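You operate a simulated robot arm through the tools that you are given. There is no shell and no other tool. Be economical: measure what you need, move in short steps, check, and stop when the job is done.

You run a simulated robot arm. Do the job below in one go: nothing can be reset, and whatever is moved stays where it is left.

JOB
Seat the blue and white watches in their matching cells and polish the blue one's glass.
Fine: use the blue cloth pad and put it back; leave the third watch. Set down upright: cloth pad. What is to be rubbed or washed off counts as gone when no trace of it is left.

Only the result counts: the job must be done as asked and must still hold three seconds after the hand-in. Knocking over, shifting, dropping, spilling or breaking anything else fails it. Flat cloth is picked up by pressing the open fingertips on it (5 to 10 N) and closing them slowly along it; thin cloth reads only 2 to 8 mm in the jaws.

ROBOT AND FRAMES
A 7-joint arm with a two-finger parallel gripper, fixed in place. Base frame: the origin is at the foot of the arm, x ahead of it, y to its left, z up. Readings come in mm, rad, newtons and seconds.
With the tool pointing down near the work surface it reaches from about 300 to 700 mm from the base axis. Its first joint turns from -1.152 to 1.152 rad. Payload 1.57 kg.
The TCP is the grasp point between the finger pads, 30 mm short of the fingertips. In the tool frame z runs along the fingers and y along their closing line. The gripper opens to 110 mm. The fingers are 24 mm wide and 12 mm thick; the gripper's body (48 by 112 mm) begins 78 mm behind the TCP.
Orientation is told as [roll, pitch, yaw] about the base's x, y, z axes, in that order, counted from this pose: with the fingers straight down and closing along the base's y, the tool's x points along the base's -x, its y along +y and its z along -z.

CONTROLS
- The arm moves only by the tool servo_tool. Its argument "steps" is a list of rows, each an object of numbers (a shift or turn left out is 0, a gripper value left out holds the last): "dx", "dy", "dz": the shift along the tool's x, y, z in units of 20 mm (1.0 is 20 mm); "wx", "wy", "wz": the turn, a rotation vector about the tool's x, y, z in units of 8 degrees (1.0 is 8 degrees); "fingers": the gripper command, from -1 (shut) to 1 (fully open), values between in proportion. In form: [{"dx": .., "dy": .., "dz": .., "wx": .., "wy": .., "wz": .., "fingers": ..}, ...]. A call has 1 to 20 rows; each row shifts and turns the commanded pose from where the row before left it, along the tool's axes as they then stand. A call with a number of a shift or a turn outside -1 to 1 is refused whole. A row lasts 0.2 s, in which the tool goes at most 50 mm and 0.15 rad; a call with a longer step from one row to the next is refused whole, and so is a gripper value outside its range. Where a pose cannot be reached the arm comes as near as it can. A force on the tool above 40 N (or 10 N above the force at the start of the call, whichever is more), or a blocked arm, ends the call early, and 0.2 s more pass. The fingers move at their own pace (about 108 mm/s each) and stop on an object; they squeeze with about 38 N. The grip force told is the motor's: it shows also when the fingers shut on nothing. Time passes only in rows, and 0.2 s behind the last, so rows that do not move let the fingers close. The reply holds the time, the measured pose of the TCP, the force on the tool along the base axes, the opening and the grip force, in the units named above and with some noise, with the torque about the TCP (base axes, N m) and any sound that the robot's microphone picked up.
- Cameras (640 x 400 px; columns grow to the right, rows downward): "scene" is fixed at [160.1, -384.9, 1405.9]; the picture's right is [0.83, -0.56, 0.00], its down [-0.31, -0.46, -0.83] and it looks along [0.47, 0.69, -0.55] (base axes); focal length 367 px, centre (320, 200). "wrist" rides on the gripper at [70, 16, -141] in the tool frame; the picture's right is [-0.23, 0.97, 0.00], its down [-0.86, -0.20, -0.48] and it looks along [-0.47, -0.11, 0.88] (tool axes); focal length 222 px, centre (320, 200). There is no depth. A picture from a camera that has moved, and an enlarged one, comes with that camera's place and axes in the base frame and with its lens.
- grab_frame(camera): a new picture of that camera. No time passes.
- enlarge(camera, box): a new picture of the part [left, top, right, bottom] of that camera's present view, enlarged. No time passes.
- sign_off(): hands the job in; it is judged then, once.

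Work in short steps. Places have to be worked out from the pictures, the camera data and where the tool is seen: move nearer, look again, correct. Check each grasp and each placing, and mend what went wrong. You have 120 turns and 68 pictures in all, those below and enlarged ones among them. Open the gripper and draw the arm clear of the work before you hand the job in, unless the task says otherwise; then end with one line.

The tools are called after ">>>" by a JSON object that holds its "name" and its "arguments". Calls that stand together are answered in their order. servo_tool: Moves the arm, as the interface text tells. Its arguments: {"type":"object","properties":{"steps":{"type":"array","items":{"type":"object","properties":{"dx":{"type":"number"},"dy":{"type":"number"},"dz":{"type":"number"},"wx":{"type":"number"},"wy":{"type":"number"},"wz":{"type":"number"},"fingers":{"type":"number"}}}}},"required":["steps"]} The other tools are called the same way: grab_frame (camera) takes a picture; enlarge (camera, box) takes an enlarged picture of a part of a camera's view; sign_off () hands the job in.

At the start:

```text
time: 0.0
eef_pos: [332.8, 178.7, 1143.3]
tool_rot: [0.001, -0.001, 0.0]
force: [-0.4, 0.6, 0.6]
ft_torque: [0.04, 0.0, 0.0]
gripper_width: 110.1
grasp_force: 0.1
```

scene: 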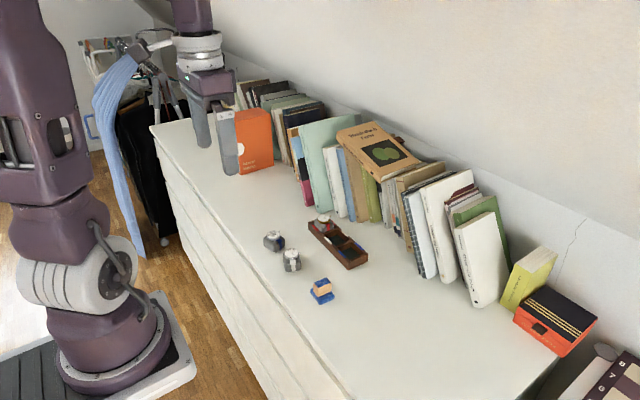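
wrist: 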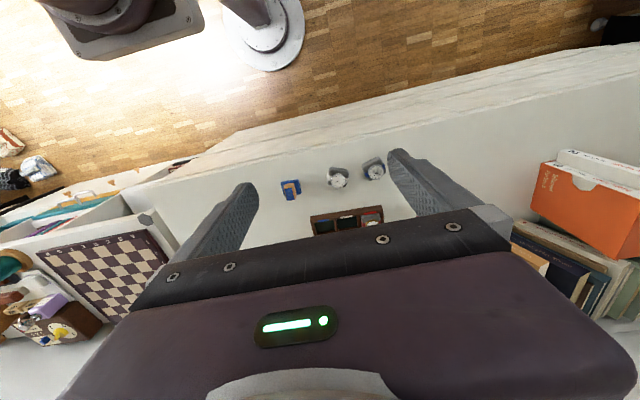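

I see two loose watches, a tray with three cells and one watch in it, and a pad. I enlarge both views to identify them.

>>> {"name": "enlarge", "arguments": {"camera": "scene", "box": [240, 200, 400, 310]}}

>>> {"name": "enlarge", "arguments": {"camera": "wrist", "box": [260, 140, 420, 240]}}

```text
3.64 times, centred on (320, 255) of scene
camera zoom: at [160.1, -384.9, 1405.9], right [0.83, -0.56, 0.0], down [-0.31, -0.46, -0.83], along [0.47, 0.69, -0.55], focal length 1335 px, centre (320, 0)
```

zoom: 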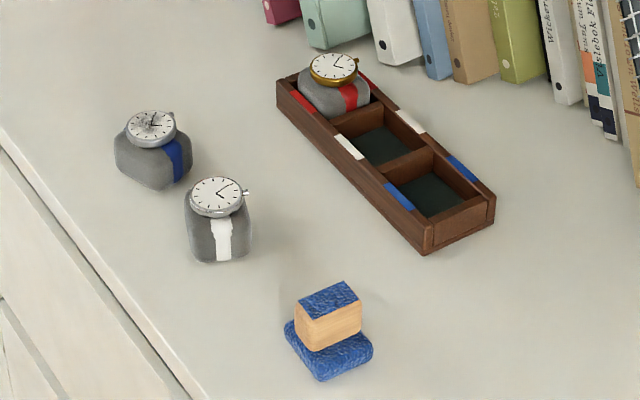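

```text
4.00 times, centred on (340, 190) of wrist
camera zoom: at [262.4, 193.5, 1284.0], right [0.23, 0.97, 0.0], down [0.86, -0.2, 0.48], along [0.47, -0.11, -0.88], focal length 888 px, centre (240, 240)
```

zoom: 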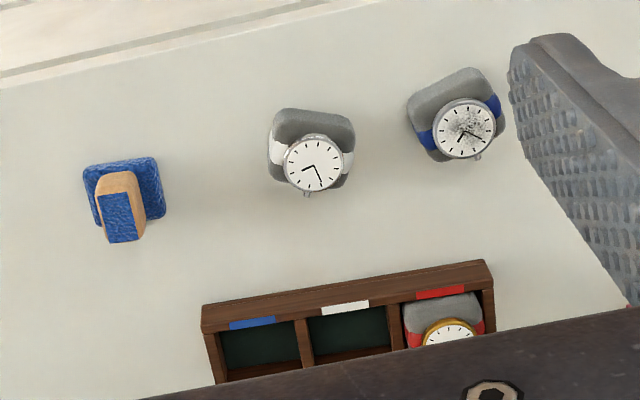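

Triangulating from the two views: white dial ≈ (470,187,825), blue dial ≈ (468,271,828), pad top ≈ (478,71,826), tray blue cell ≈ (598,127,~805). I go lower for a better look.

>>> {"name": "servo_tool", "arguments": {"steps": [{"dx": -0.3, "dz": 0.9}, {"dx": -0.3, "dz": 0.9}, {"dx": -0.3, "dz": 0.9}, {"dx": -0.3, "dz": 0.9}, {"dx": -0.3, "dz": 0.9}, {"dx": -0.3, "dz": 0.9}, {"dx": -0.3, "dz": 0.9}, {"dx": -0.3, "dz": 0.9}, {}]}}

>>> {"name": "grab_frame", "arguments": {"camera": "wrist"}}

```text
time: 2.0
eef_pos: [383.1, 177.9, 998.8]
tool_rot: [0.001, 0.001, 0.001]
force: [0.1, 0.4, -0.6]
ft_torque: [-0.01, 0.01, -0.01]
gripper_width: 109.9
grasp_force: 0.0
```

```text
63 pictures are left
camera wrist: at [310.2, 193.9, 1139.8], right [0.23, 0.97, 0.0], down [0.86, -0.2, 0.48], along [0.47, -0.11, -0.88], focal length 222 px, centre (320, 200)
```

wrist: 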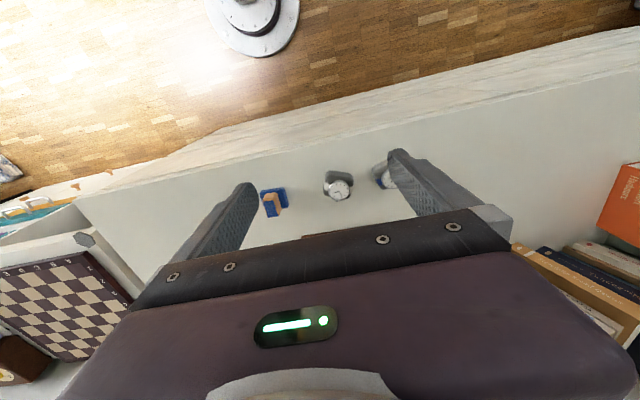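

The gripper blocks the lower half of the view, so I shift forward to see the tray.

>>> {"name": "servo_tool", "arguments": {"steps": [{"dx": -0.9, "dy": -0.1}, {"dx": -0.9, "dy": -0.1}, {"dx": -0.9, "dy": -0.1}, {"dx": -0.9, "dy": -0.1}, {"dx": -0.9, "dy": -0.1}, {"dx": -0.9, "dy": -0.1}, {"dx": -0.6}, {}]}}

>>> {"name": "grab_frame", "arguments": {"camera": "wrist"}}

>>> {"name": "enlarge", "arguments": {"camera": "wrist", "box": [240, 80, 400, 240]}}

```text
time: 3.8
eef_pos: [502.8, 166.4, 1000.9]
tool_rot: [0.001, -0.002, 0.001]
force: [-0.1, -0.9, 0.9]
ft_torque: [0.0, 0.03, 0.02]
gripper_width: 109.8
grasp_force: 0.1
```

```text
62 pictures are left
camera wrist: at [430.9, 181.5, 1140.4], right [0.23, 0.97, 0.0], down [0.86, -0.2, 0.48], along [0.47, -0.11, -0.88], focal length 222 px, centre (320, 200)
```

wrist: 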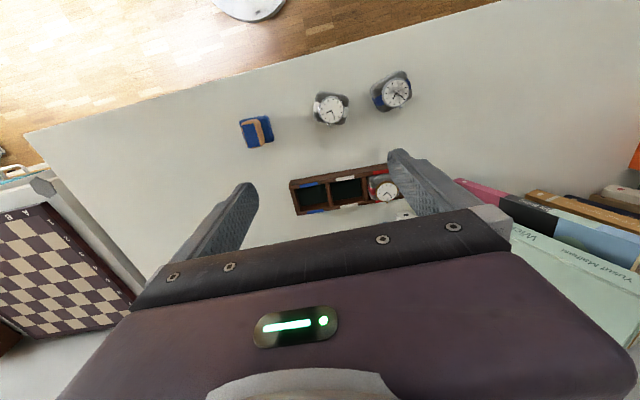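

```text
2.50 times, centred on (320, 160) of wrist
camera zoom: at [430.9, 181.5, 1140.4], right [0.23, 0.97, 0.0], down [0.86, -0.2, 0.48], along [0.47, -0.11, -0.88], focal length 555 px, centre (320, 300)
```

zoom: 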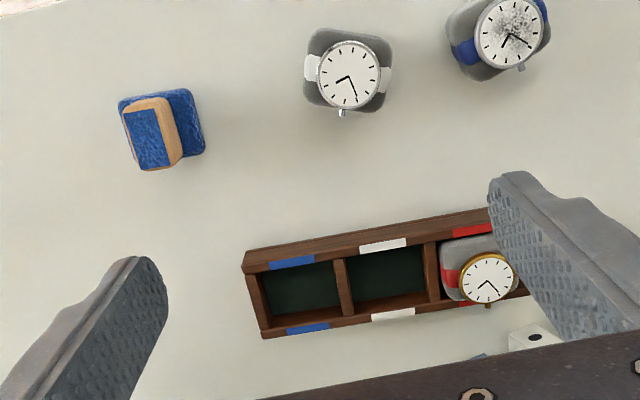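

Good view: tray lies almost along y (yaw ≈ -0.04 rad), rim z≈818, blue cell centre ≈ (598,129), white cell ≈ (600,187). I zoom further on the watches and tray to size the cushions.

>>> {"name": "enlarge", "arguments": {"camera": "scene", "box": [260, 225, 310, 280]}}

>>> {"name": "enlarge", "arguments": {"camera": "scene", "box": [305, 210, 370, 275]}}

>>> {"name": "enlarge", "arguments": {"camera": "scene", "box": [300, 270, 345, 310]}}

>>> {"name": "enlarge", "arguments": {"camera": "wrist", "box": [300, 60, 420, 135]}}

```text
7.27 times, centred on (285, 252) of scene
camera zoom: at [160.1, -384.9, 1405.9], right [0.83, -0.56, 0.0], down [-0.31, -0.46, -0.83], along [0.47, 0.69, -0.55], focal length 2670 px, centre (574, -182)
```

zoom: 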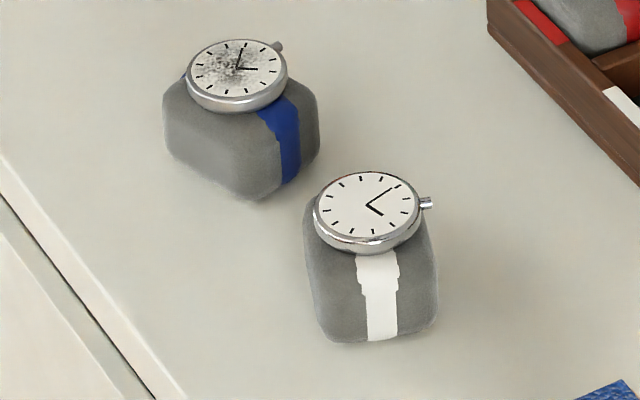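

```text
6.15 times, centred on (338, 242) of scene
camera zoom: at [160.1, -384.9, 1405.9], right [0.83, -0.56, 0.0], down [-0.31, -0.46, -0.83], along [0.47, 0.69, -0.55], focal length 2259 px, centre (212, -62)
```

zoom: 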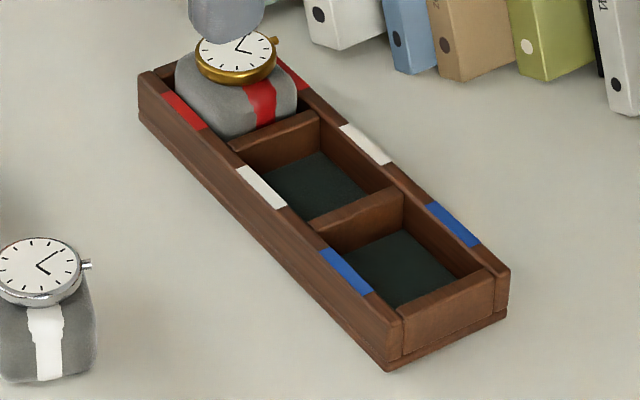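

```text
10.00 times, centred on (322, 290) of scene
camera zoom: at [160.1, -384.9, 1405.9], right [0.83, -0.56, 0.0], down [-0.31, -0.46, -0.83], along [0.47, 0.69, -0.55], focal length 3672 px, centre (295, -700)
```

zoom: 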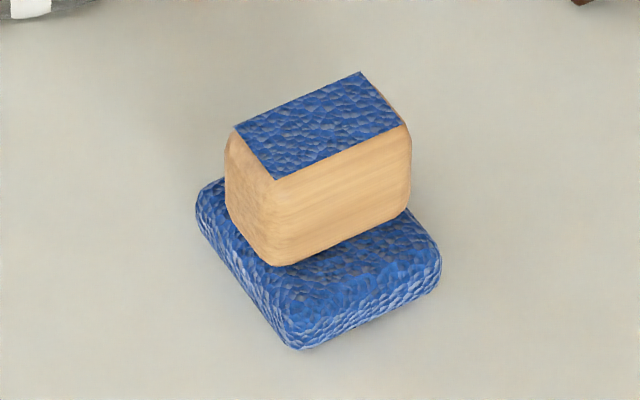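

```text
5.33 times, centred on (360, 98) of wrist
camera zoom: at [430.9, 181.5, 1140.4], right [0.23, 0.97, 0.0], down [0.86, -0.2, 0.48], along [0.47, -0.11, -0.88], focal length 1185 px, centre (107, 747)
```

zoom: 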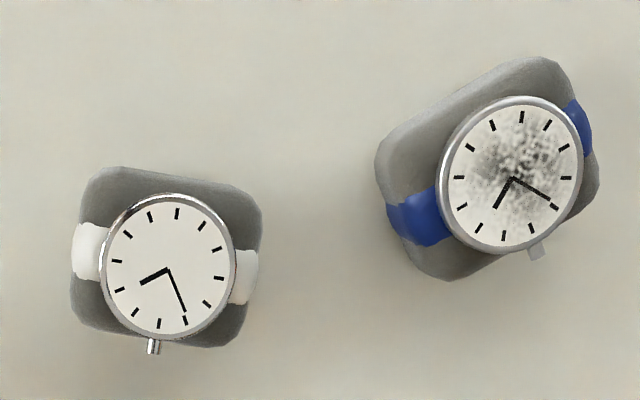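

Case and crown give yaws: white ≈ -22°, blue ≈ +16.5°, tray ≈ -2°. I'll grip the round metal cases (≈34 mm) just above the cushions. First I hover over the blue watch.

>>> {"name": "servo_tool", "arguments": {"steps": [{"dx": 0.3, "dy": 0.9, "dz": 0.5, "fingers": 0.15}, {"dx": 0.3, "dy": 0.9, "dz": 0.7}, {"dx": 0.3, "dy": 0.9, "dz": 0.8}, {"dx": 0.3, "dy": 0.9, "dz": 0.8}, {"dx": 0.3, "dy": 0.9, "dz": 0.8}, {"dx": 0.175, "dy": 0.75, "dz": 0.8}, {"wz": -0.7}, {"wz": -0.7}, {"wz": -0.66}, {}]}}

>>> {"name": "grab_frame", "arguments": {"camera": "wrist"}}

>>> {"name": "enlarge", "arguments": {"camera": "scene", "box": [240, 190, 320, 270]}}

```text
time: 6.0
eef_pos: [468.4, 270.5, 910.1]
tool_rot: [0.001, -0.001, 0.29]
force: [0.4, -0.2, 0.5]
ft_torque: [-0.01, -0.02, 0.01]
gripper_width: 63.3
grasp_force: 0.1
```

```text
56 pictures are left
camera wrist: at [395.7, 265.9, 1052.0], right [-0.06, 1.0, 0.0], down [0.88, 0.05, 0.48], along [0.48, 0.03, -0.88], focal length 222 px, centre (320, 200)
```

wrist: 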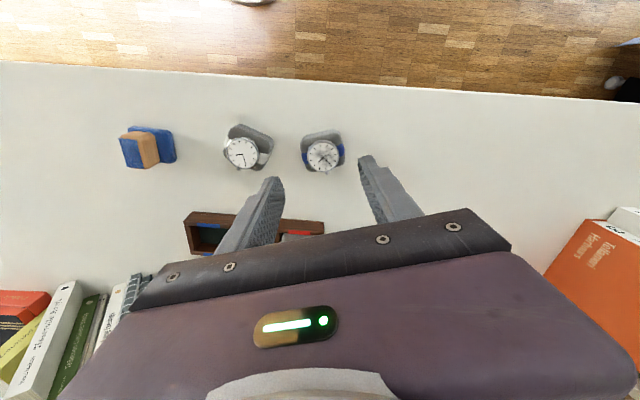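

```text
5.00 times, centred on (280, 230) of scene
camera zoom: at [160.1, -384.9, 1405.9], right [0.83, -0.56, 0.0], down [-0.31, -0.46, -0.83], along [0.47, 0.69, -0.55], focal length 1836 px, centre (520, 50)
```

zoom: 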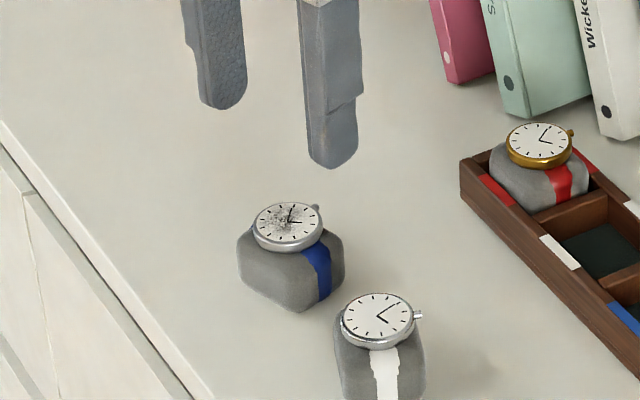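

The blue dial reads at about (468,272.5), near the tool axis. I descend to 870 and look again.

>>> {"name": "servo_tool", "arguments": {"steps": [{"dz": 0.7}, {"dz": 0.7}, {"dz": 0.5}, {}]}}

>>> {"name": "enlarge", "arguments": {"camera": "wrist", "box": [240, 90, 420, 220]}}

>>> {"name": "enlarge", "arguments": {"camera": "scene", "box": [250, 210, 310, 260]}}

```text
time: 7.0
eef_pos: [467.5, 270.8, 873.2]
tool_rot: [0.001, 0.0, 0.288]
force: [0.4, -0.4, 0.5]
ft_torque: [0.01, 0.0, 0.02]
gripper_width: 63.2
grasp_force: 0.1
```

```text
3.08 times, centred on (330, 155) of wrist
camera zoom: at [395.0, 266.1, 1013.7], right [-0.06, 1.0, 0.0], down [0.88, 0.05, 0.48], along [0.48, 0.03, -0.88], focal length 684 px, centre (289, 338)
```

zoom: 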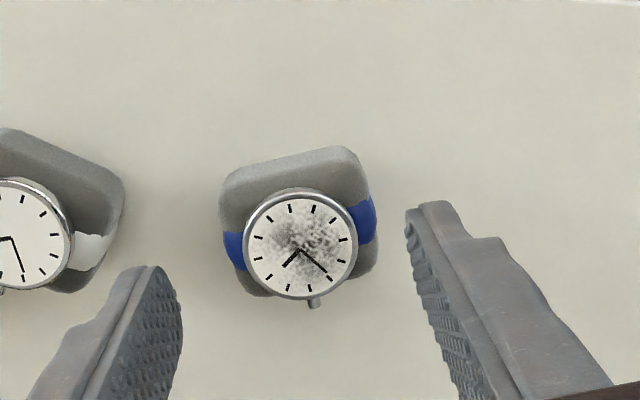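

```text
8.00 times, centred on (280, 235) of scene
camera zoom: at [160.1, -384.9, 1405.9], right [0.83, -0.56, 0.0], down [-0.31, -0.46, -0.83], along [0.47, 0.69, -0.55], focal length 2937 px, centre (640, -80)
```

zoom: 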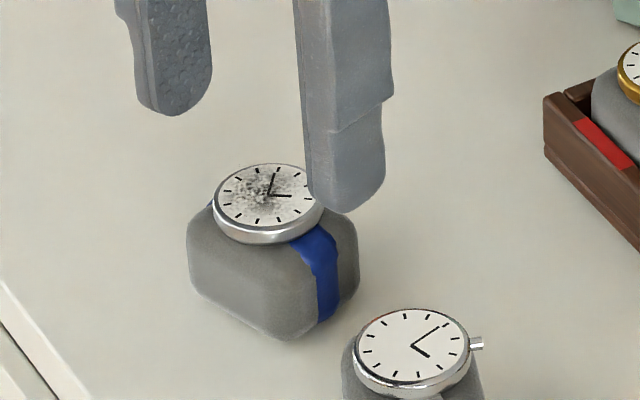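

The dial is centred about 2 mm toward +y of the tool. I correct, lower so the tips are at ≈820 (case height), and close; the width will tell whether the case (~34) or the cushion (~42) is gripped.

>>> {"name": "servo_tool", "arguments": {"steps": [{"dy": 0.1, "dz": 0.5}, {"dz": 0.4}, {"dz": 0.25}, {}, {"fingers": -0.1}, {"fingers": -0.2}, {"fingers": -0.3}, {"fingers": -0.5}, {"fingers": -0.5}]}}

>>> {"name": "enlarge", "arguments": {"camera": "scene", "box": [250, 210, 310, 260]}}

```text
time: 9.0
eef_pos: [467.8, 274.3, 850.2]
tool_rot: [0.0, 0.001, 0.287]
force: [-0.1, 0.0, 0.6]
ft_torque: [0.01, 0.0, -0.01]
gripper_width: 33.3
grasp_force: 37.6
```

```text
8.00 times, centred on (280, 235) of scene
camera zoom: at [160.1, -384.9, 1405.9], right [0.83, -0.56, 0.0], down [-0.31, -0.46, -0.83], along [0.47, 0.69, -0.55], focal length 2937 px, centre (640, -80)
```

zoom: 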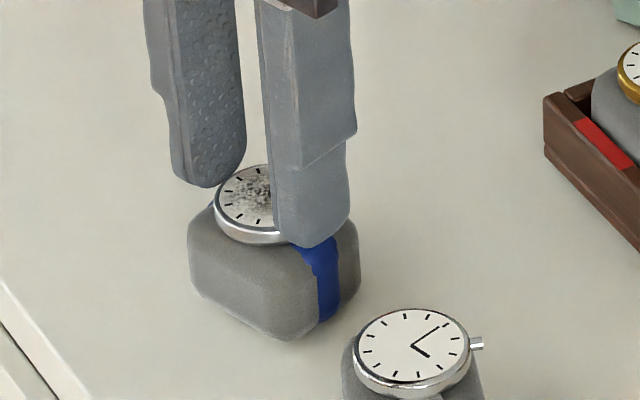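

Case is gripped (33.3 mm, 37.6 N). I lift slowly and check.

>>> {"name": "servo_tool", "arguments": {"steps": [{"dz": -0.3}, {"dz": -0.7}, {"dz": -1}, {"dz": -1}, {"dz": -1}, {}]}}

>>> {"name": "enlarge", "arguments": {"camera": "scene", "box": [240, 180, 320, 240]}}

>>> {"name": "enlarge", "arguments": {"camera": "wrist", "box": [240, 110, 420, 230]}}

```text
time: 10.4
eef_pos: [467.3, 273.6, 930.1]
tool_rot: [0.0, 0.001, 0.287]
force: [0.5, 0.2, -1.6]
ft_torque: [-0.01, -0.01, -0.01]
gripper_width: 33.9
grasp_force: 37.9
```

```text
6.67 times, centred on (280, 210) of scene
camera zoom: at [160.1, -384.9, 1405.9], right [0.83, -0.56, 0.0], down [-0.31, -0.46, -0.83], along [0.47, 0.69, -0.55], focal length 2448 px, centre (587, 133)
```

zoom: 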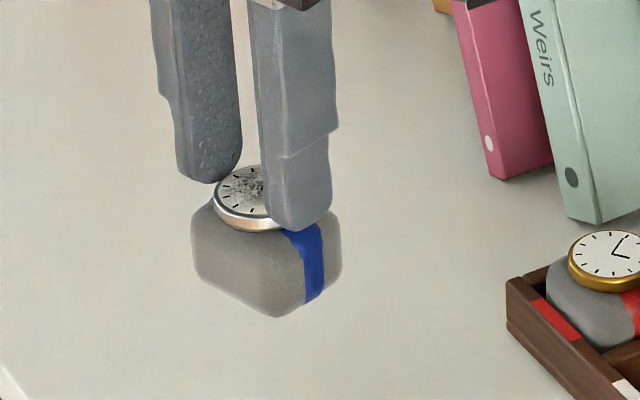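

```text
3.33 times, centred on (330, 170) of wrist
camera zoom: at [394.9, 268.7, 1070.6], right [-0.06, 1.0, 0.0], down [0.88, 0.05, 0.48], along [0.48, 0.03, -0.88], focal length 740 px, centre (287, 300)
```

zoom: 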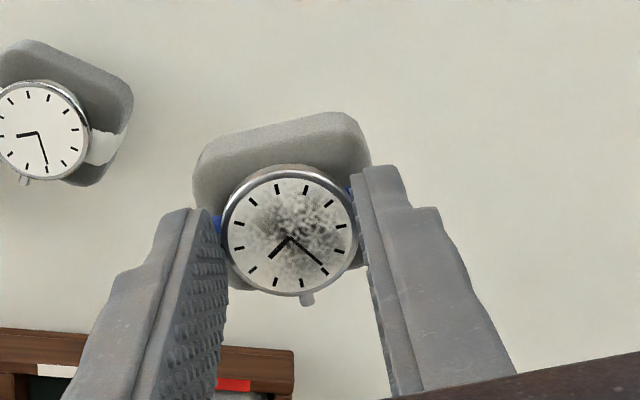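

The watch is centred on the TCP, crown along tool -x. I rotate to the tray yaw and hover above the blue cell.

>>> {"name": "servo_tool", "arguments": {"steps": [{"wz": 0.6}, {"wz": 0.6}, {"wz": 0.6}, {"wz": 0.54}, {"dx": -0.68, "dy": -0.7}, {"dx": -0.68, "dy": -0.7}, {"dx": -0.68, "dy": -0.7}, {"dx": -0.68, "dy": -0.7}, {"dx": -0.68, "dy": -0.7}, {"dx": -0.68, "dy": -0.7}, {"dx": -0.68, "dy": -0.7}, {"dx": -0.68, "dy": -0.7}, {"dx": -0.68, "dy": -0.7}, {"dx": -0.68, "dy": -0.7}, {}]}}

>>> {"name": "enlarge", "arguments": {"camera": "wrist", "box": [230, 80, 410, 230]}}

>>> {"name": "enlarge", "arguments": {"camera": "scene", "box": [300, 190, 380, 280]}}

```text
time: 13.6
eef_pos: [598.3, 125.1, 929.0]
tool_rot: [0.0, -0.001, -0.038]
force: [-0.8, -0.3, -0.9]
ft_torque: [-0.01, 0.03, -0.01]
gripper_width: 33.7
grasp_force: 38.6
```

```text
2.67 times, centred on (320, 155) of wrist
camera zoom: at [527.6, 144.2, 1071.1], right [0.27, 0.96, 0.0], down [0.85, -0.23, 0.48], along [0.46, -0.13, -0.88], focal length 592 px, centre (320, 320)
```

zoom: 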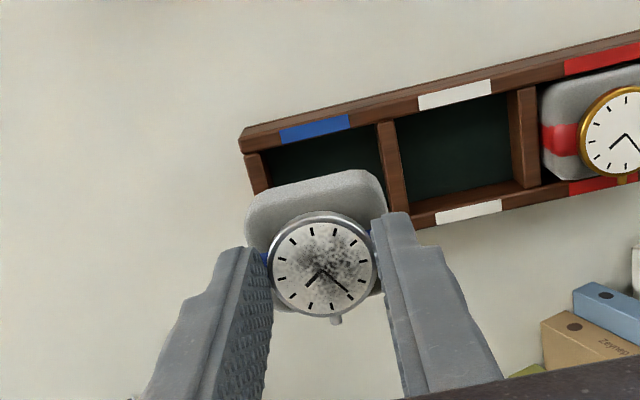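

```text
4.44 times, centred on (340, 235) of scene
camera zoom: at [160.1, -385.0, 1405.9], right [0.83, -0.56, 0.0], down [-0.31, -0.46, -0.83], along [0.47, 0.69, -0.55], focal length 1632 px, centre (231, 44)
```

zoom: 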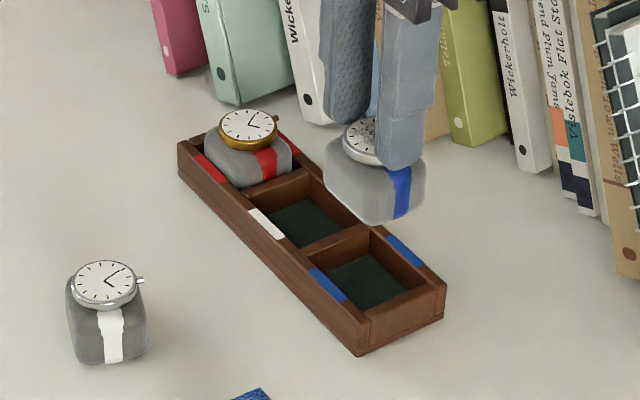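

The tray is parallel to the tool; the cell centre is offset by about (-1.2,+2.9) mm in the tool frame. I correct and go down to just above the rim.

>>> {"name": "servo_tool", "arguments": {"steps": [{"dx": -0.06, "dy": 0.145, "dz": 0.5}, {"dz": 0.7}, {"dz": 0.7}, {"dz": 0.3}, {}]}}

>>> {"name": "enlarge", "arguments": {"camera": "wrist", "box": [230, 80, 410, 230]}}

>>> {"name": "enlarge", "arguments": {"camera": "scene", "box": [310, 210, 370, 275]}}

```text
time: 14.8
eef_pos: [599.8, 131.1, 887.2]
tool_rot: [0.0, 0.0, -0.038]
force: [0.3, 0.0, 0.0]
ft_torque: [0.01, -0.03, 0.03]
gripper_width: 33.5
grasp_force: 38.0
```

```text
2.67 times, centred on (320, 155) of wrist
camera zoom: at [529.1, 148.8, 1027.1], right [0.27, 0.96, 0.0], down [0.85, -0.23, 0.48], along [0.46, -0.13, -0.88], focal length 592 px, centre (320, 320)
```

zoom: 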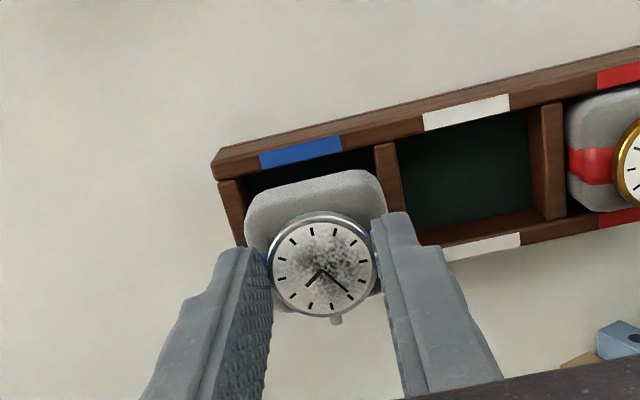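

```text
6.15 times, centred on (340, 242) of scene
camera zoom: at [160.2, -384.9, 1405.9], right [0.83, -0.56, 0.0], down [-0.31, -0.46, -0.83], along [0.47, 0.69, -0.55], focal length 2259 px, centre (197, -62)
```

zoom: 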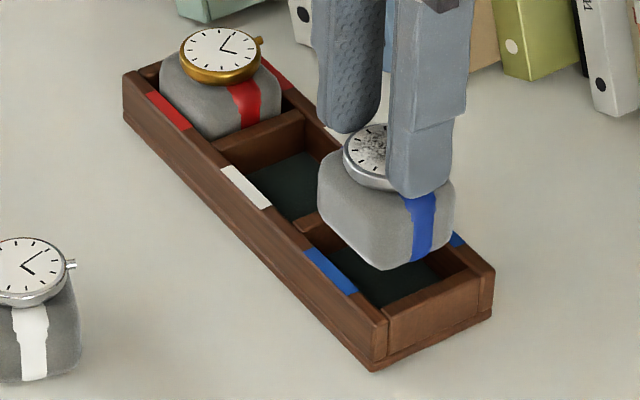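

Now nearly centred (≈ -0.8 mm in y). I nudge and lower into the cell, watching force.

>>> {"name": "servo_tool", "arguments": {"steps": [{"dy": -0.04, "dz": 0.2}, {"dz": 0.2}, {"dz": 0.2}, {"dz": 0.15}, {}]}}

>>> {"name": "enlarge", "arguments": {"camera": "scene", "box": [310, 210, 370, 275]}}

```text
time: 16.0
eef_pos: [599.0, 129.4, 872.3]
tool_rot: [0.0, 0.001, -0.039]
force: [-0.5, -0.1, -0.4]
ft_torque: [-0.01, -0.01, 0.01]
gripper_width: 33.5
grasp_force: 37.8
```

```text
6.15 times, centred on (340, 242) of scene
camera zoom: at [160.2, -384.9, 1405.9], right [0.83, -0.56, 0.0], down [-0.31, -0.46, -0.83], along [0.47, 0.69, -0.55], focal length 2259 px, centre (197, -62)
```

zoom: 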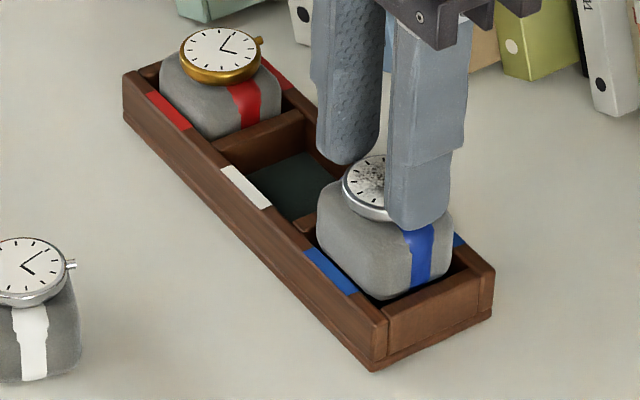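

It is entering the cell without contact. I continue in small steps until a contact force shows.

>>> {"name": "servo_tool", "arguments": {"steps": [{"dz": 0.15}, {"dz": 0.15}, {"dz": 0.1}, {"dz": 0.1}, {}]}}

```text
time: 17.2
eef_pos: [600.7, 129.6, 861.5]
tool_rot: [0.0, 0.0, -0.039]
force: [-0.3, -0.1, 0.3]
ft_torque: [0.03, -0.03, 0.0]
gripper_width: 33.8
grasp_force: 38.2
```

>>> {"name": "servo_tool", "arguments": {"steps": [{"dz": 0.05}, {"dz": 0.05}, {}]}}

>>> {"name": "enlarge", "arguments": {"camera": "scene", "box": [310, 210, 370, 275]}}

```text
time: 18.0
eef_pos: [598.4, 129.5, 859.6]
tool_rot: [0.0, -0.001, -0.037]
force: [-5.8, 0.0, 24.6]
ft_torque: [-0.01, 0.44, 0.04]
gripper_width: 33.5
grasp_force: 38.6
```

```text
6.15 times, centred on (340, 242) of scene
camera zoom: at [159.5, -385.1, 1406.0], right [0.83, -0.56, 0.0], down [-0.31, -0.46, -0.83], along [0.47, 0.69, -0.55], focal length 2259 px, centre (197, -62)
```

zoom: 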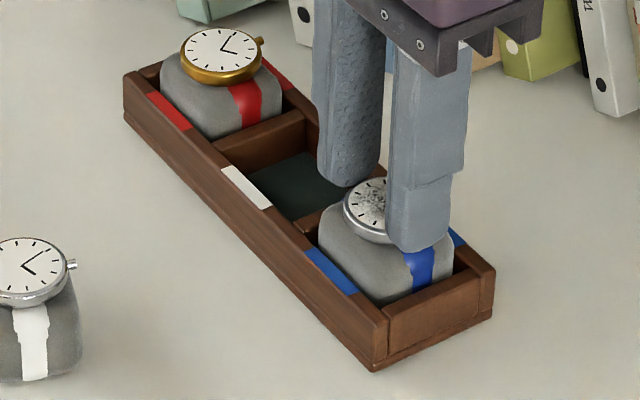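

Contact at 860, the expected floor height. I relieve the pressure and open slightly.

>>> {"name": "servo_tool", "arguments": {"steps": [{"dz": -0.04}, {}, {"fingers": -0.3}, {"fingers": -0.2}, {"fingers": -0.1}, {"fingers": 0}, {}]}}

>>> {"name": "enlarge", "arguments": {"camera": "wrist", "box": [230, 100, 410, 230]}}

```text
time: 19.6
eef_pos: [600.0, 129.2, 858.6]
tool_rot: [-0.002, 0.001, -0.037]
force: [-0.8, -0.2, 0.4]
ft_torque: [-0.04, -0.02, -0.01]
gripper_width: 55.0
grasp_force: 0.1
```

```text
3.08 times, centred on (320, 165) of wrist
camera zoom: at [529.1, 147.7, 1000.6], right [0.27, 0.96, 0.0], down [0.85, -0.23, 0.48], along [0.46, -0.13, -0.88], focal length 684 px, centre (320, 308)
```

zoom: 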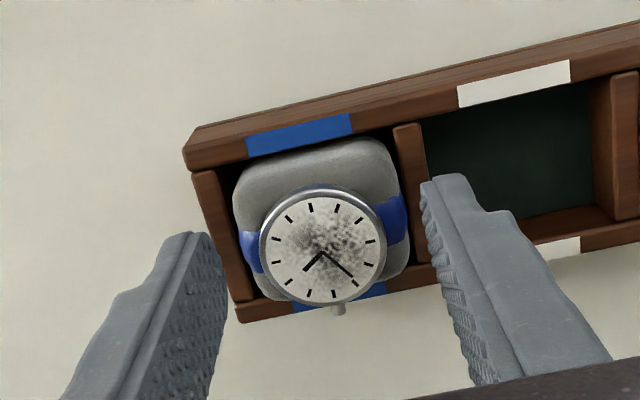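

Blue looks seated and square in its cell. I lift and go over the white watch.

>>> {"name": "servo_tool", "arguments": {"steps": [{"dz": -0.5}, {"dz": -1}, {"dz": -1}, {"dx": 0.83, "dy": 0.34, "fingers": 0.15}, {"dx": 0.83, "dy": 0.34}, {"dx": 0.83, "dy": 0.34}, {"dx": 0.83, "dy": 0.35}, {"dx": 0.83, "dy": 0.35}, {"dx": 0.83, "dy": 0.34}, {"dx": 0.83, "dy": 0.34}, {"dx": 0.83, "dy": 0.35}, {"wz": 0.65}, {"wz": 0.65}, {"wz": 0.65}, {"wz": 0.58}, {}]}}

>>> {"name": "enlarge", "arguments": {"camera": "wrist", "box": [230, 90, 410, 220]}}

>>> {"name": "enlarge", "arguments": {"camera": "scene", "box": [310, 210, 370, 275]}}

```text
time: 23.0
eef_pos: [468.0, 190.2, 911.5]
tool_rot: [0.001, -0.001, -0.394]
force: [0.1, -0.1, -0.1]
ft_torque: [0.01, 0.02, -0.04]
gripper_width: 63.4
grasp_force: 0.0
```

```text
3.08 times, centred on (320, 155) of wrist
camera zoom: at [408.7, 231.2, 1050.9], right [0.58, 0.81, 0.0], down [0.71, -0.51, 0.48], along [0.39, -0.28, -0.88], focal length 684 px, centre (320, 338)
```

zoom: 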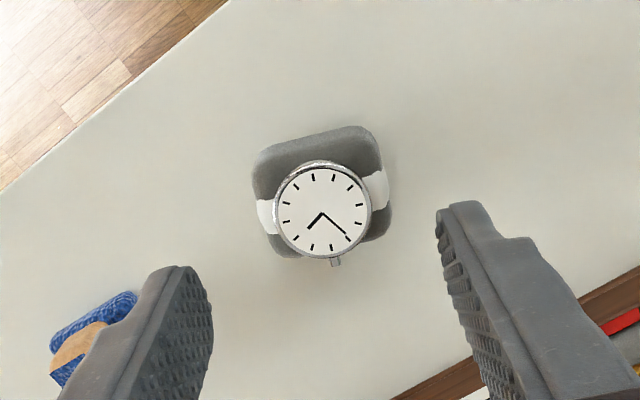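

```text
6.15 times, centred on (340, 242) of scene
camera zoom: at [160.1, -384.9, 1405.9], right [0.83, -0.56, 0.0], down [-0.31, -0.46, -0.83], along [0.47, 0.69, -0.55], focal length 2259 px, centre (197, -62)
```

zoom: 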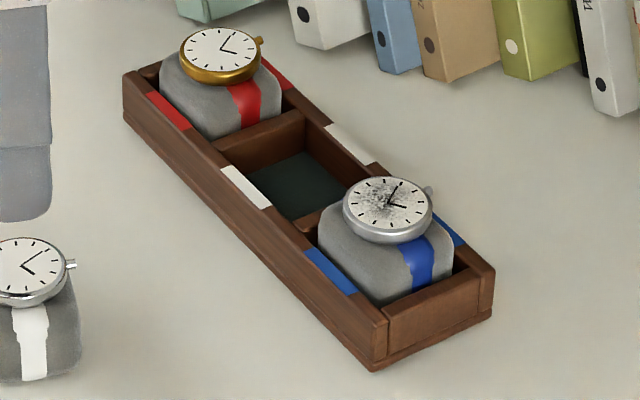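

Blue sits just like the red one. White is 3 mm toward tool -x and its yaw matches; I correct, descend to 850 and close.

>>> {"name": "servo_tool", "arguments": {"steps": [{"dx": -0.155, "dz": 0.7}, {"dz": 0.8}, {"dz": 0.7}, {"dz": 0.5}, {"dz": 0.36}, {}, {"fingers": -0.1}, {"fingers": -0.2}, {"fingers": -0.3}, {"fingers": -0.5}, {"fingers": -0.5}]}}

>>> {"name": "enlarge", "arguments": {"camera": "scene", "box": [260, 225, 320, 285]}}

```text
time: 25.4
eef_pos: [470.9, 187.0, 848.0]
tool_rot: [0.001, -0.001, -0.392]
force: [0.8, 0.8, 0.9]
ft_torque: [0.06, -0.07, 0.02]
gripper_width: 33.5
grasp_force: 38.0
```

```text
6.67 times, centred on (290, 255) of scene
camera zoom: at [160.1, -384.9, 1405.9], right [0.83, -0.56, 0.0], down [-0.31, -0.46, -0.83], along [0.47, 0.69, -0.55], focal length 2448 px, centre (520, -167)
```

zoom: 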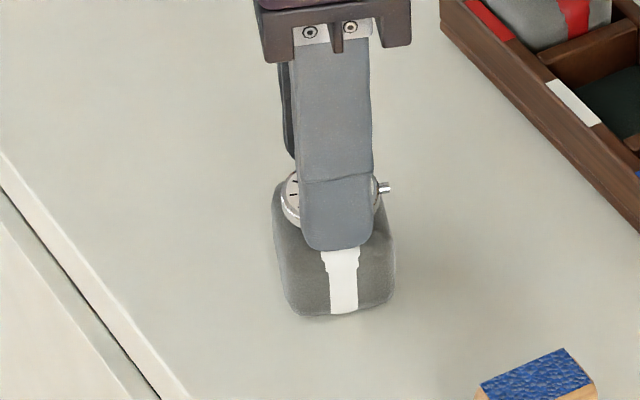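

White case gripped (33.5 mm). Lift, rotate to the tray yaw, and hover above the white cell.

>>> {"name": "servo_tool", "arguments": {"steps": [{"dz": -0.3}, {"dz": -0.7}, {"dz": -1}, {"dz": -1}, {"dz": -1}, {"wz": -0.65}, {"wz": -0.65}, {"wz": -0.65}, {"wz": -0.58}, {"dx": -0.8, "dy": 0.03}, {"dx": -0.8, "dy": 0.03}, {"dx": -0.8, "dy": 0.03}, {"dx": -0.8, "dy": 0.03}, {"dx": -0.8, "dy": 0.03}, {"dx": -0.8, "dy": 0.03}, {"dx": -0.8, "dy": 0.03}, {"dx": -0.8, "dy": 0.03}, {}]}}

>>> {"name": "enlarge", "arguments": {"camera": "wrist", "box": [230, 80, 410, 230]}}

>>> {"name": "enlarge", "arguments": {"camera": "scene", "box": [310, 190, 370, 255]}}

```text
time: 29.2
eef_pos: [599.0, 188.4, 928.1]
tool_rot: [0.0, -0.001, -0.038]
force: [-0.2, 0.2, -0.6]
ft_torque: [0.03, 0.02, 0.0]
gripper_width: 33.8
grasp_force: 38.3
```

```text
2.67 times, centred on (320, 155) of wrist
camera zoom: at [529.0, 207.0, 1069.1], right [0.26, 0.96, 0.0], down [0.85, -0.23, 0.48], along [0.46, -0.13, -0.88], focal length 592 px, centre (320, 320)
```

zoom: 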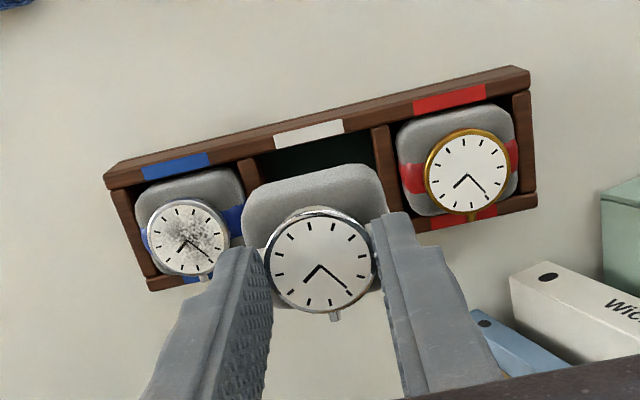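

```text
6.15 times, centred on (340, 222) of scene
camera zoom: at [160.2, -384.9, 1405.9], right [0.83, -0.56, 0.0], down [-0.31, -0.46, -0.83], along [0.47, 0.69, -0.55], focal length 2259 px, centre (197, 62)
```

zoom: 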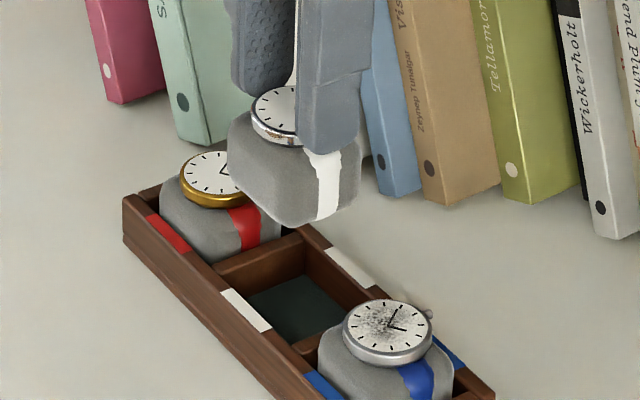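

Centre is nearly right; about 2 mm toward tool -x needed. Apply and lower to just above the rim.

>>> {"name": "servo_tool", "arguments": {"steps": [{"dx": -0.1, "dz": 0.5}, {"dz": 0.7}, {"dz": 0.6}, {"dz": 0.3}, {}]}}

>>> {"name": "enlarge", "arguments": {"camera": "wrist", "box": [230, 80, 410, 230]}}

```text
time: 30.4
eef_pos: [600.6, 188.3, 887.1]
tool_rot: [0.0, 0.001, -0.039]
force: [-1.1, 0.4, -1.6]
ft_torque: [-0.01, 0.0, 0.0]
gripper_width: 33.6
grasp_force: 37.8
```

```text
2.67 times, centred on (320, 155) of wrist
camera zoom: at [531.3, 206.3, 1027.3], right [0.27, 0.96, 0.0], down [0.85, -0.23, 0.48], along [0.46, -0.13, -0.88], focal length 592 px, centre (320, 320)
```

zoom: 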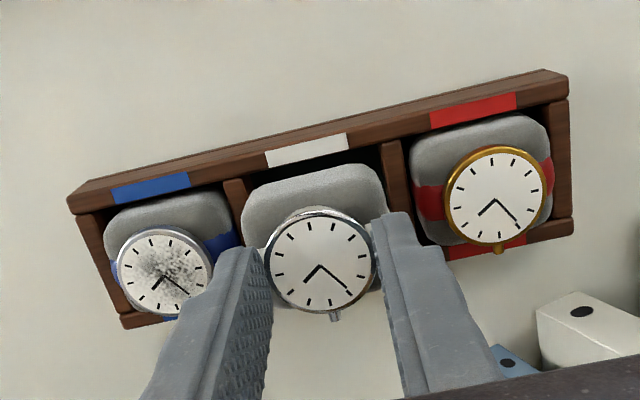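

Aligned within about 1 mm. I nudge +0.6 mm and lower to near the floor.

>>> {"name": "servo_tool", "arguments": {"steps": [{"dy": 0.03, "dz": 0.2}, {"dz": 0.2}, {"dz": 0.2}, {"dz": 0.2}, {"dz": 0.15}, {"dz": 0.15}, {"dz": 0.1}, {}]}}

>>> {"name": "enlarge", "arguments": {"camera": "scene", "box": [310, 205, 370, 270]}}

```text
time: 32.2
eef_pos: [602.4, 188.8, 862.8]
tool_rot: [0.0, -0.001, -0.04]
force: [1.2, -0.4, -0.9]
ft_torque: [-0.01, -0.05, -0.03]
gripper_width: 33.6
grasp_force: 37.6
```

```text
6.15 times, centred on (340, 238) of scene
camera zoom: at [160.2, -384.9, 1405.9], right [0.83, -0.56, 0.0], down [-0.31, -0.46, -0.83], along [0.47, 0.69, -0.55], focal length 2259 px, centre (197, -31)
```

zoom: 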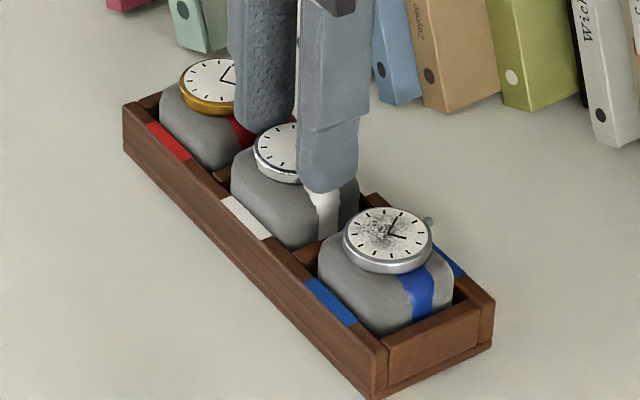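

No contact yet; floor expected near 858. Small steps.

>>> {"name": "servo_tool", "arguments": {"steps": [{"dz": 0.06}, {"dz": 0.05}, {}]}}

```text
time: 33.0
eef_pos: [602.5, 187.1, 860.3]
tool_rot: [-0.001, -0.002, -0.039]
force: [0.4, -0.7, -0.5]
ft_torque: [-0.08, -0.08, 0.01]
gripper_width: 33.7
grasp_force: 38.1
```

>>> {"name": "servo_tool", "arguments": {"steps": [{"dz": 0.05}, {"dz": 0.04}, {}]}}

```text
time: 33.8
eef_pos: [602.2, 187.2, 859.6]
tool_rot: [0.001, 0.001, -0.036]
force: [3.1, 1.0, -1.4]
ft_torque: [0.1, -0.17, -0.11]
gripper_width: 33.7
grasp_force: 38.2
```

>>> {"name": "servo_tool", "arguments": {"steps": [{"dz": 0.05}, {}]}}

```text
time: 34.4
eef_pos: [602.1, 188.8, 858.3]
tool_rot: [0.0, 0.001, -0.039]
force: [4.2, -1.1, 0.7]
ft_torque: [0.0, -0.16, -0.07]
gripper_width: 33.6
grasp_force: 38.2
```

A light +x side force suggests rubbing on the near wall; shift 0.8 mm away and continue.

>>> {"name": "servo_tool", "arguments": {"steps": [{"dx": -0.04}, {"dz": 0.04}, {"dz": 0.04}, {}]}}

```text
time: 35.4
eef_pos: [601.6, 188.4, 858.4]
tool_rot: [0.001, -0.001, -0.039]
force: [-7.6, -2.7, 27.7]
ft_torque: [-0.16, 0.35, 0.0]
gripper_width: 33.6
grasp_force: 38.1
```

Floor contact. Relieve, undo part of the x shift, and open modestly (neighbours are close), then rise.

>>> {"name": "servo_tool", "arguments": {"steps": [{"dz": -0.05}, {}, {"fingers": -0.3}, {"fingers": -0.22}, {"fingers": -0.16}, {}, {"dz": -0.3}, {"dz": -1}, {"dz": -1}, {"dz": -1}, {}]}}

>>> {"name": "enlarge", "arguments": {"camera": "wrist", "box": [210, 60, 410, 230]}}

>>> {"name": "enlarge", "arguments": {"camera": "scene", "box": [310, 205, 370, 270]}}

```text
time: 37.8
eef_pos: [602.5, 188.6, 925.6]
tool_rot: [0.0, 0.0, -0.038]
force: [-0.3, 0.4, -0.1]
ft_torque: [0.02, 0.06, 0.01]
gripper_width: 46.1
grasp_force: 0.0
```

```text
2.35 times, centred on (310, 145) of wrist
camera zoom: at [532.0, 207.1, 1065.5], right [0.27, 0.96, 0.0], down [0.85, -0.23, 0.48], along [0.46, -0.13, -0.88], focal length 523 px, centre (344, 329)
```

zoom: 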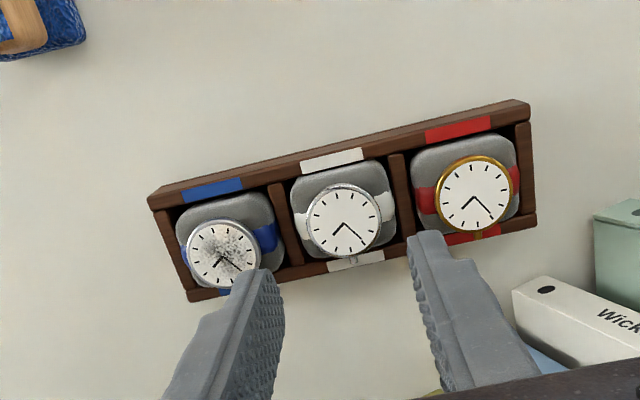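

```text
6.15 times, centred on (340, 238) of scene
camera zoom: at [160.1, -384.9, 1405.9], right [0.83, -0.56, 0.0], down [-0.31, -0.46, -0.83], along [0.47, 0.69, -0.55], focal length 2259 px, centre (197, -31)
```

zoom: 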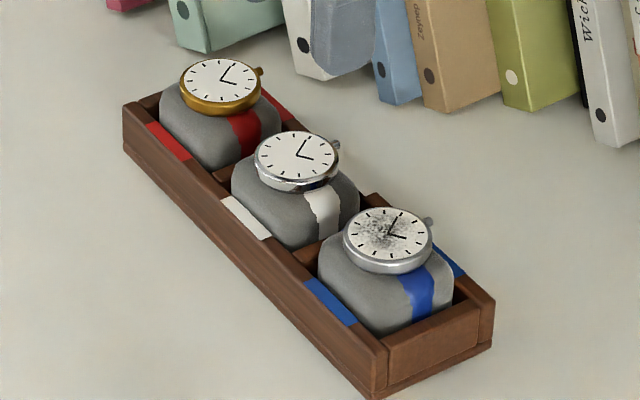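

Both watches are seated and the tray has not moved. Next the pad: block ≈ 20×31 mm at (477,72), yaw ≈ -7.6°. I go to hover over it.

>>> {"name": "servo_tool", "arguments": {"steps": [{"dx": 0.75, "dy": -0.75, "fingers": -0.1}, {"dx": 0.75, "dy": -0.75}, {"dx": 0.75, "dy": -0.75}, {"dx": 0.75, "dy": -0.75}, {"dx": 0.75, "dy": -0.75}, {"dx": 0.75, "dy": -0.75}, {"dx": 0.75, "dy": -0.75}, {"dx": 0.8, "dy": -0.8}, {"wz": 0.68}, {"dz": 0.7}, {"dz": 0.7}, {}]}}

>>> {"name": "enlarge", "arguments": {"camera": "wrist", "box": [230, 80, 410, 230]}}

```text
time: 40.4
eef_pos: [476.3, 73.4, 896.0]
tool_rot: [0.0, -0.001, -0.135]
force: [-0.1, -0.8, 0.3]
ft_torque: [0.0, -0.01, 0.01]
gripper_width: 49.7
grasp_force: 0.0
```

```text
2.67 times, centred on (320, 155) of wrist
camera zoom: at [408.5, 97.8, 1036.0], right [0.36, 0.93, 0.0], down [0.82, -0.31, 0.48], along [0.45, -0.17, -0.88], focal length 592 px, centre (320, 320)
```

zoom: 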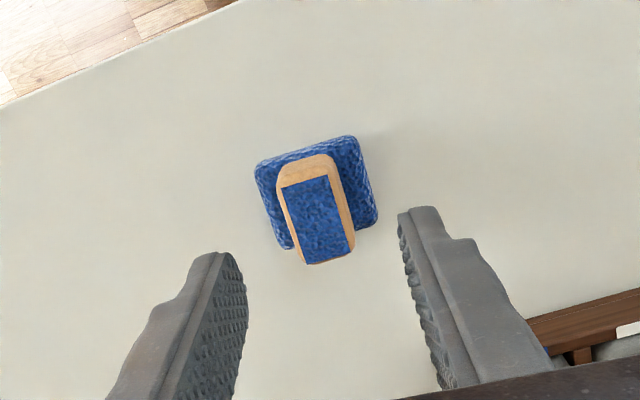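

Block centre is (-1.6,-1.8) mm in the tool frame and about -2° yaw off. I correct, descend with tips just above the pad, and close.

>>> {"name": "servo_tool", "arguments": {"steps": [{"dx": -0.08, "dy": -0.09, "dz": 0.6}, {"wz": -0.25}, {"dz": 0.8}, {"dz": 0.8}, {"dz": 0.7}, {}, {"fingers": -0.3}, {"fingers": -0.5}, {"fingers": -0.7}, {"fingers": -0.8}, {}]}}

>>> {"name": "enlarge", "arguments": {"camera": "scene", "box": [290, 250, 350, 310]}}

```text
time: 42.8
eef_pos: [478.9, 70.0, 838.6]
tool_rot: [-0.001, 0.001, -0.1]
force: [-0.7, 0.2, -0.5]
ft_torque: [0.02, 0.02, 0.0]
gripper_width: 22.8
grasp_force: 35.3
```

```text
6.67 times, centred on (320, 280) of scene
camera zoom: at [160.1, -384.9, 1405.9], right [0.83, -0.56, 0.0], down [-0.31, -0.46, -0.83], along [0.47, 0.69, -0.55], focal length 2448 px, centre (320, -333)
```

zoom: 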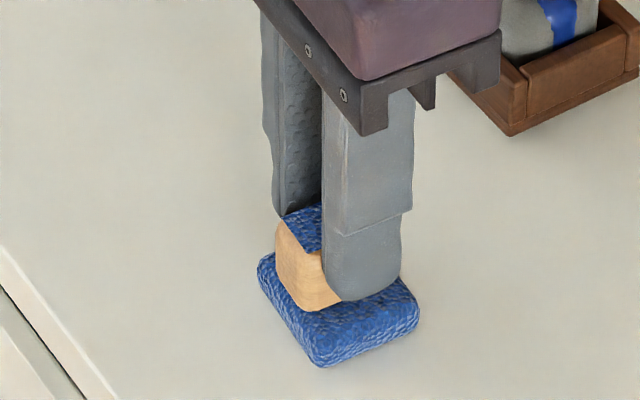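

Block gripped (22.8 mm). Lift and move above the blue watch.

>>> {"name": "servo_tool", "arguments": {"steps": [{"dz": -0.4}, {"dz": -0.9}, {"dz": -0.9}, {"dz": -0.9}, {"dz": -0.9}, {"dx": -0.82, "dy": 0.505}, {"dx": -0.82, "dy": 0.505}, {"dx": -0.82, "dy": 0.505}, {"dx": -0.82, "dy": 0.505}, {"dx": -0.82, "dy": 0.505}, {"dx": -0.82, "dy": 0.505}, {"dx": -0.81, "dy": 0.51}, {}]}}

>>> {"name": "enlarge", "arguments": {"camera": "wrist", "box": [230, 80, 410, 230]}}

>>> {"name": "enlarge", "arguments": {"camera": "scene", "box": [310, 195, 390, 275]}}

```text
time: 45.6
eef_pos: [598.9, 129.0, 918.1]
tool_rot: [0.001, 0.0, -0.099]
force: [-0.3, -0.3, -0.8]
ft_torque: [-0.01, 0.04, -0.02]
gripper_width: 22.7
grasp_force: 35.3
```

```text
2.67 times, centred on (320, 155) of wrist
camera zoom: at [529.4, 152.7, 1058.1], right [0.32, 0.95, 0.0], down [0.83, -0.28, 0.48], along [0.45, -0.15, -0.88], focal length 592 px, centre (320, 320)
```

zoom: 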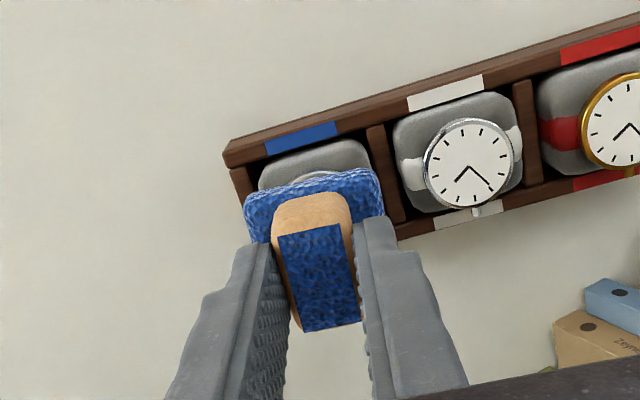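

```text
5.00 times, centred on (350, 235) of scene
camera zoom: at [160.2, -384.9, 1405.9], right [0.83, -0.56, 0.0], down [-0.31, -0.46, -0.83], along [0.47, 0.69, -0.55], focal length 1836 px, centre (170, 25)
```

zoom: 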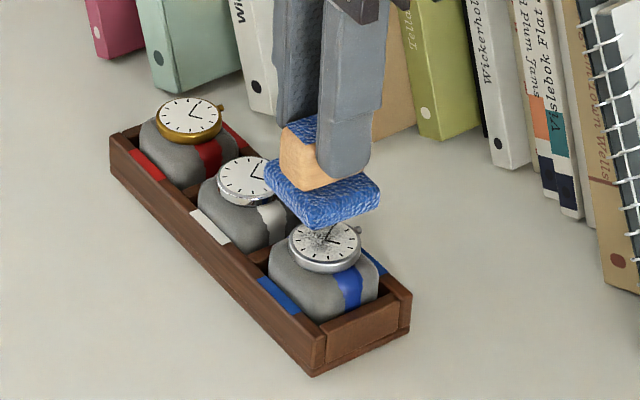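

Pad is above the blue glass; contact expected near TCP 886. I lower to ~889, then creep.

>>> {"name": "servo_tool", "arguments": {"steps": [{"dx": -0.04, "dz": 0.5}, {"dz": 0.5}, {"dz": 0.3}, {"dz": 0.1}, {}]}}

```text
time: 46.8
eef_pos: [600.0, 129.8, 889.5]
tool_rot: [0.001, 0.0, -0.099]
force: [-1.3, -0.3, 7.5]
ft_torque: [-0.02, 0.02, -0.02]
gripper_width: 22.7
grasp_force: 35.6
```

Contact at 7.5 N, a good rubbing pressure. I rub with small strokes, net zero displacement.

>>> {"name": "servo_tool", "arguments": {"steps": [{"dx": 0.2}, {"dx": 0.2}, {"dx": -0.2}, {"dx": -0.2}, {"dx": -0.2}, {"dx": -0.2}, {"dx": 0.2}, {"dx": 0.2}, {"dy": 0.2}, {"dy": 0.2}, {"dy": -0.2}, {"dy": -0.2}, {"dy": -0.2}, {"dy": -0.2}, {"dy": 0.2}, {"dy": 0.2}, {}]}}

```text
time: 50.4
eef_pos: [600.3, 129.4, 889.5]
tool_rot: [0.001, -0.001, -0.099]
force: [0.2, -6.5, 13.0]
ft_torque: [-0.37, -0.07, -0.01]
gripper_width: 22.6
grasp_force: 35.7
```

Forces are moderate. A circular/diagonal pass with slightly less pressure, then lift to look.

>>> {"name": "servo_tool", "arguments": {"steps": [{"dz": -0.015, "dx": 0.2, "dy": 0.2}, {"dx": 0.15, "dy": 0.15}, {"dx": -0.35}, {"dx": -0.35}, {"dy": -0.35}, {"dy": -0.35}, {"dx": 0.35}, {"dx": 0.35}, {"dy": 0.35}, {"dy": 0.35}, {"dx": -0.35, "dy": -0.35}, {"dx": -0.3, "dy": 0.3}, {"dx": 0.3, "dy": -0.3}, {"dx": 0.3, "dy": -0.3}, {"dx": -0.3, "dy": 0.3}, {}]}}

>>> {"name": "servo_tool", "arguments": {"steps": [{"dz": -0.5}, {"dz": -0.9}, {"dz": -0.6}, {}]}}

>>> {"name": "enlarge", "arguments": {"camera": "scene", "box": [310, 195, 380, 270]}}

```text
time: 53.8
eef_pos: [598.9, 130.5, 889.0]
tool_rot: [0.001, 0.002, -0.099]
force: [0.5, 0.1, -0.8]
ft_torque: [0.0, 0.03, -0.01]
gripper_width: 22.7
grasp_force: 35.6
```

```text
time: 54.8
eef_pos: [600.9, 129.8, 929.7]
tool_rot: [0.0, -0.002, -0.099]
force: [0.4, -0.5, -0.2]
ft_torque: [0.01, -0.04, -0.03]
gripper_width: 22.7
grasp_force: 35.7
```

```text
5.33 times, centred on (345, 232) of scene
camera zoom: at [160.1, -384.9, 1405.9], right [0.83, -0.56, 0.0], down [-0.31, -0.46, -0.83], along [0.47, 0.69, -0.55], focal length 1958 px, centre (187, 27)
```

zoom: 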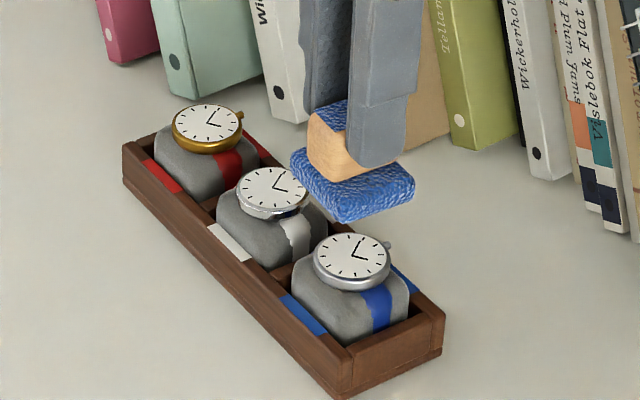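

The blue glass looks clean; I zoom in to check for traces.

>>> {"name": "enlarge", "arguments": {"camera": "scene", "box": [344, 233, 368, 253]}}

```text
16.00 times, centred on (356, 243) of scene
camera zoom: at [160.1, -384.9, 1405.9], right [0.83, -0.56, 0.0], down [-0.31, -0.46, -0.83], along [0.47, 0.69, -0.55], focal length 5874 px, centre (-256, -488)
```

zoom: 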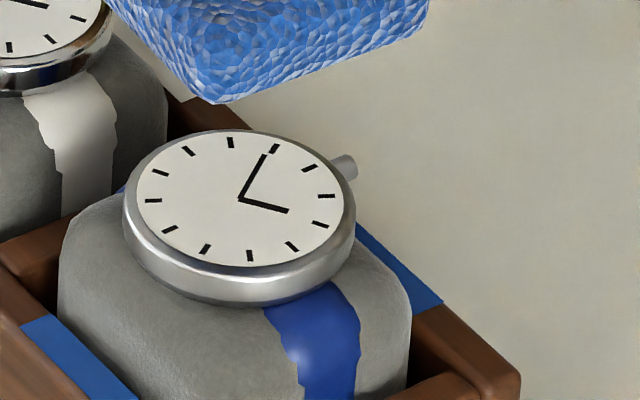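

Completely clean. I return the pad along the exact reverse of the commanded path.

>>> {"name": "servo_tool", "arguments": {"steps": [{"dx": 0.82, "dy": -0.505}, {"dx": 0.82, "dy": -0.505}, {"dx": 0.82, "dy": -0.505}, {"dx": 0.82, "dy": -0.505}, {"dx": 0.82, "dy": -0.505}, {"dx": 0.82, "dy": -0.505}, {"dx": 0.85, "dy": -0.51}, {}, {"dz": 0.9}, {"dz": 0.9}, {"dz": 0.9}, {"dz": 0.9}, {"dz": 0.5}, {"dz": 0.3}, {"dz": 0.1}, {}]}}

```text
time: 58.2
eef_pos: [477.4, 71.7, 840.4]
tool_rot: [0.0, 0.001, -0.101]
force: [0.2, -0.9, 0.1]
ft_torque: [0.03, 0.0, -0.02]
gripper_width: 22.9
grasp_force: 35.3
```

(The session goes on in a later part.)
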